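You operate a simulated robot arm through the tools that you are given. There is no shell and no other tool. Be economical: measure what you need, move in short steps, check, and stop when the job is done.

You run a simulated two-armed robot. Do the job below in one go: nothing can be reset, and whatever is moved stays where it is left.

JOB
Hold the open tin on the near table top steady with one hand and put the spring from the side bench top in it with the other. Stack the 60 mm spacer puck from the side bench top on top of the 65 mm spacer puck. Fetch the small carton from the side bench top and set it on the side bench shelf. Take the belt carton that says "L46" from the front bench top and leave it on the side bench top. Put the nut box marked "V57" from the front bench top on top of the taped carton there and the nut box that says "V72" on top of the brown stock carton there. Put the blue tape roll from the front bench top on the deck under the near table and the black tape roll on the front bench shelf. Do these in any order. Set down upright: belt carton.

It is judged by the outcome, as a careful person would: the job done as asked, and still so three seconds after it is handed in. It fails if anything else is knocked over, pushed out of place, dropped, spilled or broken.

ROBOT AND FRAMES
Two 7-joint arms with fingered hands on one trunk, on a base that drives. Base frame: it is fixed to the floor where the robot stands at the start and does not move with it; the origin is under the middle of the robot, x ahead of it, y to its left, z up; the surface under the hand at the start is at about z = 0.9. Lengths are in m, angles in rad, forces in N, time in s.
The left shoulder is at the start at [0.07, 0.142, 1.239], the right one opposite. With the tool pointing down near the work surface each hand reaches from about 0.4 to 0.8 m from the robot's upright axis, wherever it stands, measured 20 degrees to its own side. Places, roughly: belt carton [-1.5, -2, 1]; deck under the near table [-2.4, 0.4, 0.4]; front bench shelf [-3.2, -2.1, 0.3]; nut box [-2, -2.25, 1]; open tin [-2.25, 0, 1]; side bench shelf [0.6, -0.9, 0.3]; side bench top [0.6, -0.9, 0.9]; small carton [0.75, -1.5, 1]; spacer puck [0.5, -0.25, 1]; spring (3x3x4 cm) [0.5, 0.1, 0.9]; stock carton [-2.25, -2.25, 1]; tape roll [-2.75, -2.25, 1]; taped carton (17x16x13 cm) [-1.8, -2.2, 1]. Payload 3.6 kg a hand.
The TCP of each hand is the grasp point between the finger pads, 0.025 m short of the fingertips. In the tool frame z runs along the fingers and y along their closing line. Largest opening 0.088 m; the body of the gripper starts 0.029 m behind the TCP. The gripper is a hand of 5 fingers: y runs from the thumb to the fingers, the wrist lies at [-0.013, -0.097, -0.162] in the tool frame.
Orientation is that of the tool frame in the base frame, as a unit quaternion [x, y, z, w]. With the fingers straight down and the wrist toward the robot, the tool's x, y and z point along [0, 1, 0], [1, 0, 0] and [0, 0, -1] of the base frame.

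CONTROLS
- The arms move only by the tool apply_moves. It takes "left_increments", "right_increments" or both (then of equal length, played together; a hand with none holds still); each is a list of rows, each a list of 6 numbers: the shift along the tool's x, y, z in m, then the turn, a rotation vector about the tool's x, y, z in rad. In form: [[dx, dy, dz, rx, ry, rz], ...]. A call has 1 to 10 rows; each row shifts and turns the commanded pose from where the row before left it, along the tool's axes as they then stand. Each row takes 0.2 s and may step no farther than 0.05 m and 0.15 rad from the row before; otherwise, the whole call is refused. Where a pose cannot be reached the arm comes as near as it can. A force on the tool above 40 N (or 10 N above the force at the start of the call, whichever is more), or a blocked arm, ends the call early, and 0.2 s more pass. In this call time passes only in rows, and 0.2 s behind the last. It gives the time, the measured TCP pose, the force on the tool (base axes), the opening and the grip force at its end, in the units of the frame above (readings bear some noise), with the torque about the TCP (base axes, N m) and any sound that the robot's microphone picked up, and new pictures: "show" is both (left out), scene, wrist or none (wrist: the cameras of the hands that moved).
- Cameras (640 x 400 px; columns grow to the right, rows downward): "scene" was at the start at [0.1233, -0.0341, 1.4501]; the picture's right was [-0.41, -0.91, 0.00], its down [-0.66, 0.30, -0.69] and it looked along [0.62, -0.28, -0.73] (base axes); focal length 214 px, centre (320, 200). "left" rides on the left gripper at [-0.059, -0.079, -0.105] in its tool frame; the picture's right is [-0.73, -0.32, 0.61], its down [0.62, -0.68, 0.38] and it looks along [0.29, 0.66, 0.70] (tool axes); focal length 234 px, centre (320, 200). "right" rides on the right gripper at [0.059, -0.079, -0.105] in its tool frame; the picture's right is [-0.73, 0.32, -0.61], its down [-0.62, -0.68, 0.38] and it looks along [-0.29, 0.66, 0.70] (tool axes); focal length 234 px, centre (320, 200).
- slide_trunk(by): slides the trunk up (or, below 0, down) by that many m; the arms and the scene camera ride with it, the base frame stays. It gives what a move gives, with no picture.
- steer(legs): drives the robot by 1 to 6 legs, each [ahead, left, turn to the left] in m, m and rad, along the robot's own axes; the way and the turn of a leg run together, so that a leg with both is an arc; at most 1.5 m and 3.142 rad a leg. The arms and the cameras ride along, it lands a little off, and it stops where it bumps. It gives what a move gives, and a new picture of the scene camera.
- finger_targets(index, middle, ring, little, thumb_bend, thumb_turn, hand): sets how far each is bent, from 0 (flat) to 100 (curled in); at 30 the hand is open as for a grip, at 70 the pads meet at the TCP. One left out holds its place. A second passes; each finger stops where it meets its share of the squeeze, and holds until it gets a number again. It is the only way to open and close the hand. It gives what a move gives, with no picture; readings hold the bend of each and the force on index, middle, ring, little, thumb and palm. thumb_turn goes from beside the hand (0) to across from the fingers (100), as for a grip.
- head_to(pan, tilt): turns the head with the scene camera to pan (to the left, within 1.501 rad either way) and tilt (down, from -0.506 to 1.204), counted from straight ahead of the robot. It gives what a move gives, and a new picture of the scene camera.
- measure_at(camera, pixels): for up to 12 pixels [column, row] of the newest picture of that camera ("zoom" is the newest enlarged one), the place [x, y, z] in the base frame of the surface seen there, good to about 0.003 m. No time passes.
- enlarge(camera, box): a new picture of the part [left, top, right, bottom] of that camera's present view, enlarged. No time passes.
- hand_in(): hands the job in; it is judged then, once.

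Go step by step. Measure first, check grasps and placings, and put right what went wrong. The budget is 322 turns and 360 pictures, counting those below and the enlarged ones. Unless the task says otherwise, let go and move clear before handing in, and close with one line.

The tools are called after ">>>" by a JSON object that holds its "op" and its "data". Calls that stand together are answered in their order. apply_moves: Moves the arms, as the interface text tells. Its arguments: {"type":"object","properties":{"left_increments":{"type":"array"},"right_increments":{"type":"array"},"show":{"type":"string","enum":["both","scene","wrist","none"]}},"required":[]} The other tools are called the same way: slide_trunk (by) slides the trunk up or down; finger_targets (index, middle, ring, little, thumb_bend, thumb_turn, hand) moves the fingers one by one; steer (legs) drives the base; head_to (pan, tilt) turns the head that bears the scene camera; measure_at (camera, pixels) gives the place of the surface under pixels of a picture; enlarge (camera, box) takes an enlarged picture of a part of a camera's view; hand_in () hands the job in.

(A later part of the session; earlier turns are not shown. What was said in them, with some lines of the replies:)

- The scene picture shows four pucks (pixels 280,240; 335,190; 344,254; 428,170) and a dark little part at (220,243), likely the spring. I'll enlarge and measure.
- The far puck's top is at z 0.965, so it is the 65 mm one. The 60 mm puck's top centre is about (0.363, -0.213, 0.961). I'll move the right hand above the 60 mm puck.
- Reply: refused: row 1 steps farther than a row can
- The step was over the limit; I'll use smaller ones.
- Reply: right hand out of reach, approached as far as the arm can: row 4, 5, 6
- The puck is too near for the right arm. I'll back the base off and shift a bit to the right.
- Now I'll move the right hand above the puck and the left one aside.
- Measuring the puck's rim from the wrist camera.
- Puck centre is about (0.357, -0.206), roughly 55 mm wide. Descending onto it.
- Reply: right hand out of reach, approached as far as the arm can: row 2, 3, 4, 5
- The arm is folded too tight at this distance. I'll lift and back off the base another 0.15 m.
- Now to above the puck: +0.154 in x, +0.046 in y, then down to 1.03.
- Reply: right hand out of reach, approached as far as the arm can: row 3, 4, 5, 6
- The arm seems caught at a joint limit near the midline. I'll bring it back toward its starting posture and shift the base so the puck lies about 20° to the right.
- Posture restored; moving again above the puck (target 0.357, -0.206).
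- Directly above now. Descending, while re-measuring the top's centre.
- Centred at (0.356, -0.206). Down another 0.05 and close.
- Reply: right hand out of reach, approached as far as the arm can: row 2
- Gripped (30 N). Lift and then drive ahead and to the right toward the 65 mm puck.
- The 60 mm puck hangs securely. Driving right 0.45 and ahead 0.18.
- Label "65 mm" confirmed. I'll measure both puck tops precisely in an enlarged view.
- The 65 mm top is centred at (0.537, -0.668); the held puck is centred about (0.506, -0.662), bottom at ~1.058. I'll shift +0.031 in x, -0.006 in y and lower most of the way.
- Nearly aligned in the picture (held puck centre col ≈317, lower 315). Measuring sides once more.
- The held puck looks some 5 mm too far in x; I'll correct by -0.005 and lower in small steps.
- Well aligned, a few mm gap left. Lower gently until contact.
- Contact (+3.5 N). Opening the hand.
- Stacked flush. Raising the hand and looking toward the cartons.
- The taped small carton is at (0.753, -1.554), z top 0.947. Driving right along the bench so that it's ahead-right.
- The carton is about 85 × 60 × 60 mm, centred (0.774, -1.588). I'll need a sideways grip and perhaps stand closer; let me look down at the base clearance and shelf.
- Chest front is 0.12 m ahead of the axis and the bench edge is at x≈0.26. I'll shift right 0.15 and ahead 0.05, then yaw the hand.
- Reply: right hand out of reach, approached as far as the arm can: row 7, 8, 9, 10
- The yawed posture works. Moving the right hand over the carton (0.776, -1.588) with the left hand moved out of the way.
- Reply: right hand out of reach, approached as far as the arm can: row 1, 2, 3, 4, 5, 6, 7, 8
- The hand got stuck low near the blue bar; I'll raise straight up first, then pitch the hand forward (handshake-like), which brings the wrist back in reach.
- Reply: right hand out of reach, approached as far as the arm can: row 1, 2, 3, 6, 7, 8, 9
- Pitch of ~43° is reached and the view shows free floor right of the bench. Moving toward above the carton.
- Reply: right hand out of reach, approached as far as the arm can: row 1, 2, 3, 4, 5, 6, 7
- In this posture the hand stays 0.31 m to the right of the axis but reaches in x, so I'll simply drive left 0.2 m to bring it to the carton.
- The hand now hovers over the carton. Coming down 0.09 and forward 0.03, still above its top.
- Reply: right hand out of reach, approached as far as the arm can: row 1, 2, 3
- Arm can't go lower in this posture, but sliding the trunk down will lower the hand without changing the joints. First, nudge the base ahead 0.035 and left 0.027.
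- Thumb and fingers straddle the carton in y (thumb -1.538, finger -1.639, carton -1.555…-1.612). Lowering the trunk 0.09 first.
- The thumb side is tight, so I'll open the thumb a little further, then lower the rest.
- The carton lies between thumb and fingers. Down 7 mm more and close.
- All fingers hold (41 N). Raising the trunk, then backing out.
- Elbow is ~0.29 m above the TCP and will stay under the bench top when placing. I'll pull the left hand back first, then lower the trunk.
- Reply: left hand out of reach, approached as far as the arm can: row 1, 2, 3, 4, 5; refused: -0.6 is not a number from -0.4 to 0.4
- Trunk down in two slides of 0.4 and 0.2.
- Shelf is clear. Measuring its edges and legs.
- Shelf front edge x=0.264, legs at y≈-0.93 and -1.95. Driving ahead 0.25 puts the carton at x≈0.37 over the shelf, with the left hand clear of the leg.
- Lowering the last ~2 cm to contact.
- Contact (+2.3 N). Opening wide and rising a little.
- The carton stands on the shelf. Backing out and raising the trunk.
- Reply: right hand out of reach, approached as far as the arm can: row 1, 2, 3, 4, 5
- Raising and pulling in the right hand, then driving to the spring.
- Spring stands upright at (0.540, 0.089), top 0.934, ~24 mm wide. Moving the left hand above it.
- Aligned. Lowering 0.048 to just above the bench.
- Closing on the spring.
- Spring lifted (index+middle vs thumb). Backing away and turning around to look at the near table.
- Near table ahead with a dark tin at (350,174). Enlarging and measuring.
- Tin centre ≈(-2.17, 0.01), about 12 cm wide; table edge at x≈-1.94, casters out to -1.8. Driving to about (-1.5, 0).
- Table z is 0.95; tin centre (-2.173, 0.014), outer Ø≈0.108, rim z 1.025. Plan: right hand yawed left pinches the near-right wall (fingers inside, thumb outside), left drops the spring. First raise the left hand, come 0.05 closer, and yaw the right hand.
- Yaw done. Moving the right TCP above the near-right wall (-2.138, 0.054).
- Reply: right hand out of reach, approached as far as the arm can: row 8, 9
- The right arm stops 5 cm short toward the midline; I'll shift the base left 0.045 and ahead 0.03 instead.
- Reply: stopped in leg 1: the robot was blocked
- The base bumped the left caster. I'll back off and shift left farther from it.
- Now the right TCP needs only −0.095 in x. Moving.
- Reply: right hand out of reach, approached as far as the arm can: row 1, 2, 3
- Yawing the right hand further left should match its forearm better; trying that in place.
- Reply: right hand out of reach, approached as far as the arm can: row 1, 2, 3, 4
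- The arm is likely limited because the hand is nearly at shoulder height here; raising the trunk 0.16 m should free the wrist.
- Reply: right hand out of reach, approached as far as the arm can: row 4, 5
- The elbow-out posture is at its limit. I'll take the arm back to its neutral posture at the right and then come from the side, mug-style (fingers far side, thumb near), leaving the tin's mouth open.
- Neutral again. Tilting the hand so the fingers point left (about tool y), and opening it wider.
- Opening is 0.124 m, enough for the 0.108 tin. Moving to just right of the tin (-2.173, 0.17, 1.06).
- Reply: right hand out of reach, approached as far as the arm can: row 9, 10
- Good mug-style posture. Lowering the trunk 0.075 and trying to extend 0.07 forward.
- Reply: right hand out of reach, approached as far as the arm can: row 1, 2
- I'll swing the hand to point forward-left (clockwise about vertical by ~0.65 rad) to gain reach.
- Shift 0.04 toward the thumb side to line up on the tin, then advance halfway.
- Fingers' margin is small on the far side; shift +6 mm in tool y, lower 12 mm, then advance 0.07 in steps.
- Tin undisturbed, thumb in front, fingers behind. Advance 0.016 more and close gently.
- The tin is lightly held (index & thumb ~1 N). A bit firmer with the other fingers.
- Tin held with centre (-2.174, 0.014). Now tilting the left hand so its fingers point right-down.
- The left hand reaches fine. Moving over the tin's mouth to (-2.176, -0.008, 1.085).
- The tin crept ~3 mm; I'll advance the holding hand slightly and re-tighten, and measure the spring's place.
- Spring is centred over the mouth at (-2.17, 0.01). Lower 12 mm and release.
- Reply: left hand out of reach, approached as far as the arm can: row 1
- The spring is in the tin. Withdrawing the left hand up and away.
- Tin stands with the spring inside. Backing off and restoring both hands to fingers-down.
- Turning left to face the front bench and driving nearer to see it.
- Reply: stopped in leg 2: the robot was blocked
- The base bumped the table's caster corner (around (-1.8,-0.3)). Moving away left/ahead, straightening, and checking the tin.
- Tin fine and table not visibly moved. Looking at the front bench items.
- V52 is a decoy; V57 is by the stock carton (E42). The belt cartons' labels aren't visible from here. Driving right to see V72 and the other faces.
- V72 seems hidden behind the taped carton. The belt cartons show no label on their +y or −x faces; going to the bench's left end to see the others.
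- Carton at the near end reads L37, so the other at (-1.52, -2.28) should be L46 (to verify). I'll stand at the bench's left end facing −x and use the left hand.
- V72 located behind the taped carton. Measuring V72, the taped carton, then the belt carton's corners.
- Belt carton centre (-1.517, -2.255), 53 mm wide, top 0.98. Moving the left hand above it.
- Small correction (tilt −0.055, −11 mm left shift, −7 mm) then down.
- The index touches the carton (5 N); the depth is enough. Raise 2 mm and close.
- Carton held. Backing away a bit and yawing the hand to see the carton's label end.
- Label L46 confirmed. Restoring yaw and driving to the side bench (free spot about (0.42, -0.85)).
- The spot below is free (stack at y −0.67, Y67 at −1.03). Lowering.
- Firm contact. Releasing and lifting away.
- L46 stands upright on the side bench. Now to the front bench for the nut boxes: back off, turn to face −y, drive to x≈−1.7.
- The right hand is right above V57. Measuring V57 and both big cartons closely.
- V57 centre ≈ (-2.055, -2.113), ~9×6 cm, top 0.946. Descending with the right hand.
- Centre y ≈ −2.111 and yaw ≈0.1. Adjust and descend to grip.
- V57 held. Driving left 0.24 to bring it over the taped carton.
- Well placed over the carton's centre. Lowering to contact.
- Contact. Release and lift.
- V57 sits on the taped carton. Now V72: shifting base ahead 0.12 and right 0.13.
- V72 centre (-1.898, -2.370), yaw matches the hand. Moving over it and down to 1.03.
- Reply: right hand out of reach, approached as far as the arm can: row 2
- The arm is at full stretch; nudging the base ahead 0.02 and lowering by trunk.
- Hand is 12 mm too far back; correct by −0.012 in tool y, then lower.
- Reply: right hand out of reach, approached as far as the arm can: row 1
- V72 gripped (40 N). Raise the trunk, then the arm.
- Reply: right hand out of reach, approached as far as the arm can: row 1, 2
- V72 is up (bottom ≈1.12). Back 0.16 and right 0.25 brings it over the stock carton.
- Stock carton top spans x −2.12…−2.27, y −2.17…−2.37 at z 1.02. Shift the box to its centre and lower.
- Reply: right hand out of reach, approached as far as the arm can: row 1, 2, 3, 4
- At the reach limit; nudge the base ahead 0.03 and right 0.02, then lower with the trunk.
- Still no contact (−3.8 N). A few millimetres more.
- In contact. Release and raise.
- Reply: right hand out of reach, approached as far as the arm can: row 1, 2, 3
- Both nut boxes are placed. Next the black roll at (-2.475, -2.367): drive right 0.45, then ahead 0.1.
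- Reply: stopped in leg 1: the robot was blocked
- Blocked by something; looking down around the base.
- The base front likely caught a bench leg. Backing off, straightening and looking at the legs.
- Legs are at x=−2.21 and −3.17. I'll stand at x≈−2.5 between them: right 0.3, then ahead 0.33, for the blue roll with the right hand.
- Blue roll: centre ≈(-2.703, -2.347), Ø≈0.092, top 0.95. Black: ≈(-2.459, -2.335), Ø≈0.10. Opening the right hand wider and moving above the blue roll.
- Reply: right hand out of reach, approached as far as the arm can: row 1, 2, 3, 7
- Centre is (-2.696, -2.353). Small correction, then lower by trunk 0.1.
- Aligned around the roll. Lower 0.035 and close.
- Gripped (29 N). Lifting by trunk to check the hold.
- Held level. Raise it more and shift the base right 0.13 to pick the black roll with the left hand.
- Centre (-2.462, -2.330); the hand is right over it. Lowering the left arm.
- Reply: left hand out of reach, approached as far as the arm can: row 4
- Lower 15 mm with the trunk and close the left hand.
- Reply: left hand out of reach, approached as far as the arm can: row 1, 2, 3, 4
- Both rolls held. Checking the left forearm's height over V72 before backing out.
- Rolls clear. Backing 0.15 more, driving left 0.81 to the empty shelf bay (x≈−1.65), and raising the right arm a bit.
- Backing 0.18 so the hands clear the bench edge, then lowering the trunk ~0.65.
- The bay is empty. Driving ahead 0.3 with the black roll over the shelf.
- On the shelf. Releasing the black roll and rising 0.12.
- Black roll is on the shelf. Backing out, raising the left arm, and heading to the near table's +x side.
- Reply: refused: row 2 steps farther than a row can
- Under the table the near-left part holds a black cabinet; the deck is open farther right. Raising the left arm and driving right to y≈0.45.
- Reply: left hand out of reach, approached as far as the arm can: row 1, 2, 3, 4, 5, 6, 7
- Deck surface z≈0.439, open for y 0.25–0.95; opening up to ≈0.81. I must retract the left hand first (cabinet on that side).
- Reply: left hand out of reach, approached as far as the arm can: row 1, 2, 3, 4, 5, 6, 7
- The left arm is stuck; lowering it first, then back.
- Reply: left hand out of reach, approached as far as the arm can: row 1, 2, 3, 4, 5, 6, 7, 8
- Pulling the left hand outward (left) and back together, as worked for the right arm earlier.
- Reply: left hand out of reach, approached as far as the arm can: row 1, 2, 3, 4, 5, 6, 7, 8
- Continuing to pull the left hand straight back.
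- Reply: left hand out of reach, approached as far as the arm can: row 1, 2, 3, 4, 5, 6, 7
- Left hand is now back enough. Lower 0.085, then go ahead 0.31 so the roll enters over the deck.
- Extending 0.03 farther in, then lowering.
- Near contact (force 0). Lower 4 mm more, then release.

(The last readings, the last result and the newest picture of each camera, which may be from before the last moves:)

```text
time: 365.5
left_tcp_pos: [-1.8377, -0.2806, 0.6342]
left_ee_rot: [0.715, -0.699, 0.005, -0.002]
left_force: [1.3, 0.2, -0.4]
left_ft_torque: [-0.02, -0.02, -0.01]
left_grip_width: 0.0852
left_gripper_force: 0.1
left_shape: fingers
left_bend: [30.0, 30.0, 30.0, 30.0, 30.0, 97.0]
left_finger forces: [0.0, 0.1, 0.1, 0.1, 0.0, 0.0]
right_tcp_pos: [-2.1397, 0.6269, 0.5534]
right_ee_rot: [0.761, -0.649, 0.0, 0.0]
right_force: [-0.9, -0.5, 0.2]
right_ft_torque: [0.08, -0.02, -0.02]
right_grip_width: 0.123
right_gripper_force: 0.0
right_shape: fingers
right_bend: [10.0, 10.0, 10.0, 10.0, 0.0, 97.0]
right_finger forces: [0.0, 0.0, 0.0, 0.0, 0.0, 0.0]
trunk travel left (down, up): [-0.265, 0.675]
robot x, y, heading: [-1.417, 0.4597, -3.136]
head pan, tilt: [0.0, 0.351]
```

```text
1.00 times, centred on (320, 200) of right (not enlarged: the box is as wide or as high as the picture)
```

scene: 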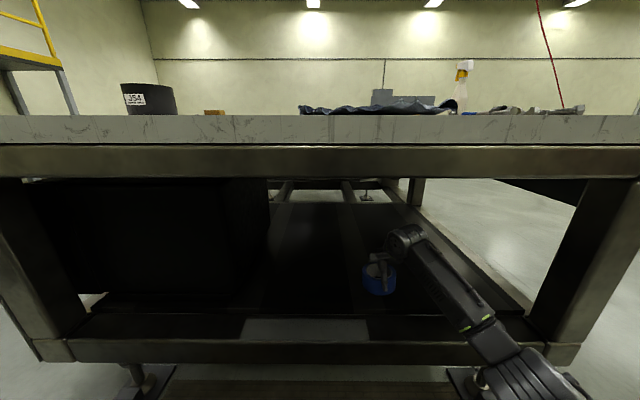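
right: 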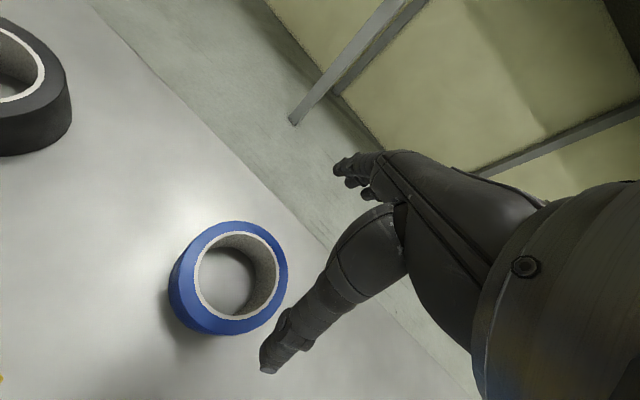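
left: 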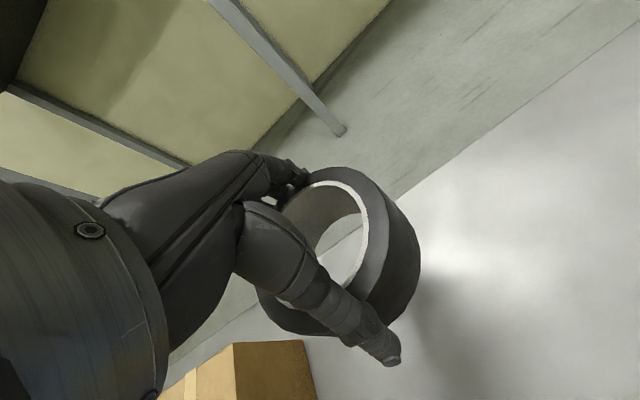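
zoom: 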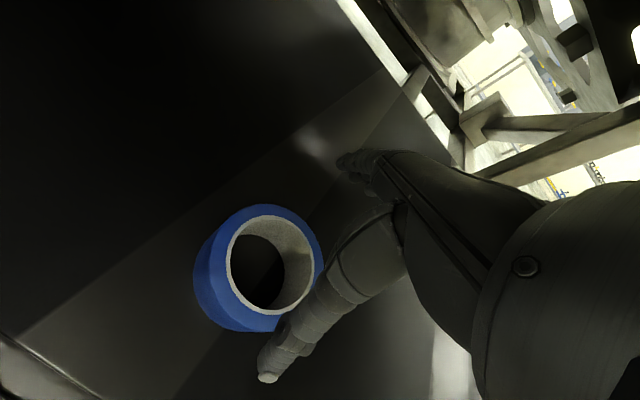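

Blue roll lies on the deck. Backing out and taking a final look around.

>>> {"op": "steer", "data": {"legs": [[-0.5, 0, 0]]}}

>>> {"op": "slide_trunk", "data": {"by": 0.4}}

>>> {"op": "head_to", "data": {"pan": 0.15, "tilt": 0.35}}

>>> {"op": "enlarge", "data": {"camera": "scene", "box": [180, 130, 420, 280]}}

```text
time: 368.4
left_tcp_pos: [-1.3372, -0.2774, 0.6326]
left_ee_rot: [0.716, -0.698, 0.003, -0.001]
left_force: [1.2, -0.2, 0.8]
left_ft_torque: [0.01, -0.01, 0.0]
left_grip_width: 0.085
left_gripper_force: 0.1
left_shape: fingers
left_bend: [30.0, 30.0, 30.0, 30.0, 30.0, 97.0]
left_finger forces: [0.1, 0.1, 0.0, 0.0, 0.0, 0.1]
right_tcp_pos: [-1.6426, 0.6294, 0.5538]
right_ee_rot: [0.762, -0.648, 0.0, -0.001]
right_force: [-0.1, -0.3, 0.3]
right_ft_torque: [0.03, -0.01, 0.01]
right_grip_width: 0.1231
right_gripper_force: 0.1
right_shape: fingers
right_bend: [10.0, 10.0, 10.0, 10.0, 0.0, 97.0]
right_finger forces: [0.1, 0.0, 0.1, 0.1, 0.1, 0.0]
trunk travel left (down, up): [-0.265, 0.675]
robot x, y, heading: [-0.9232, 0.4636, -3.129]
head pan, tilt: [0.0, 0.351]
```

scene: 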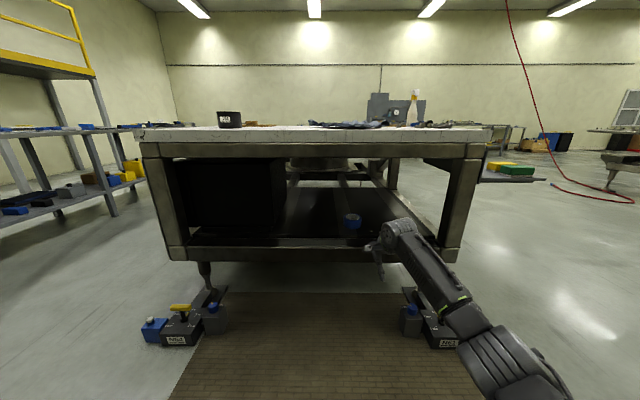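

```text
time: 372.3
left_tcp_pos: [-1.3361, -0.277, 1.0334]
left_ee_rot: [0.716, -0.698, 0.005, -0.002]
left_force: [0.3, 1.1, 0.2]
left_ft_torque: [0.0, 0.0, -0.02]
left_grip_width: 0.0851
left_gripper_force: 0.1
left_shape: fingers
left_bend: [30.0, 30.0, 30.0, 30.0, 30.0, 97.0]
left_finger forces: [0.1, 0.0, 0.0, 0.0, 0.0, 0.0]
right_tcp_pos: [-1.6438, 0.6281, 0.9529]
right_ee_rot: [0.762, -0.648, 0.0, 0.0]
right_force: [-0.3, 0.4, -0.4]
right_ft_torque: [0.02, 0.02, 0.0]
right_grip_width: 0.1227
right_gripper_force: 0.0
right_shape: fingers
right_bend: [10.0, 10.0, 10.0, 10.0, 0.0, 97.0]
right_finger forces: [0.0, 0.0, 0.0, 0.0, 0.0, 0.1]
trunk travel left (down, up): [-0.665, 0.275]
robot x, y, heading: [-0.9174, 0.4608, -3.134]
head pan, tilt: [0.0, 0.351]
```

```text
time: 373.0
left_tcp_pos: [-1.3371, -0.2771, 1.0336]
left_ee_rot: [0.716, -0.698, 0.004, -0.002]
left_force: [-0.1, 0.2, -0.6]
left_ft_torque: [0.01, 0.02, 0.0]
left_grip_width: 0.0852
left_gripper_force: 0.1
left_shape: fingers
left_bend: [30.0, 30.0, 30.0, 30.0, 30.0, 97.0]
left_finger forces: [0.0, 0.1, 0.0, 0.0, 0.0, 0.0]
right_tcp_pos: [-1.6421, 0.6294, 0.9522]
right_ee_rot: [0.762, -0.648, 0.0, 0.0]
right_force: [0.4, 0.0, 0.0]
right_ft_torque: [-0.02, 0.01, 0.02]
right_grip_width: 0.1227
right_gripper_force: 0.1
right_shape: fingers
right_bend: [10.0, 10.0, 10.0, 10.0, 0.0, 97.0]
right_finger forces: [0.0, 0.0, 0.0, 0.0, 0.0, 0.1]
trunk travel left (down, up): [-0.665, 0.275]
robot x, y, heading: [-0.9165, 0.4621, -3.128]
head pan, tilt: [0.15, 0.351]
```

scene: 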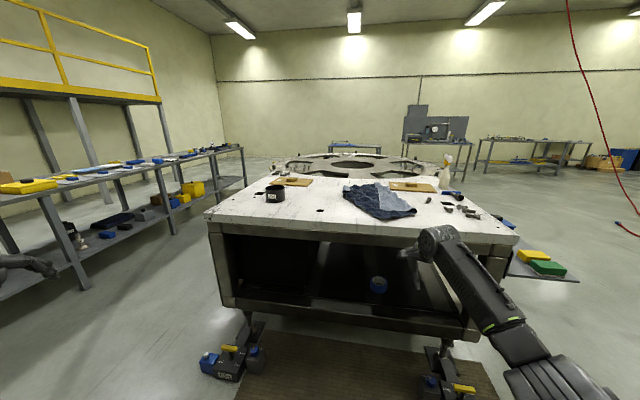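

```text
2.67 times, centred on (300, 205) of scene
```

zoom: 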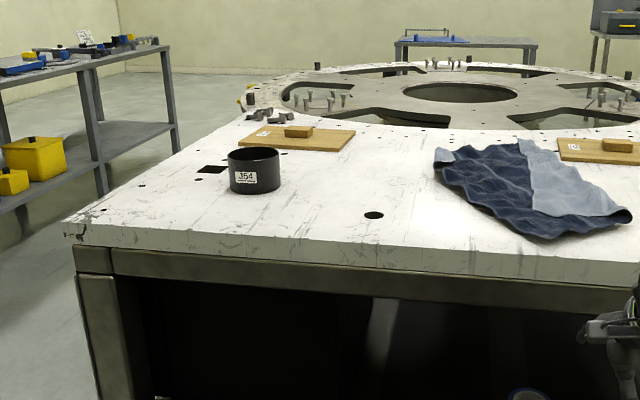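

The tin stands with the spring in it and the blue roll lies on the deck. The other items were each seen in place after they were set down, and both hands are clear, so I'm handing in.

>>> {"op": "hand_in", "data": {}}

```text
The job is handed in.
```

The job is done and handed in: spring in the tin, pucks stacked, small carton on the side bench shelf, L46 upright on the side bench top, V57 and V72 on their cartons, black roll on the front bench shelf and blue roll on the deck. The tin shifted about a centimetre while I held it, and the base bumped the near table's caster twice and once stopped against what looked like a front bench leg; I saw nothing knocked over or out of place.
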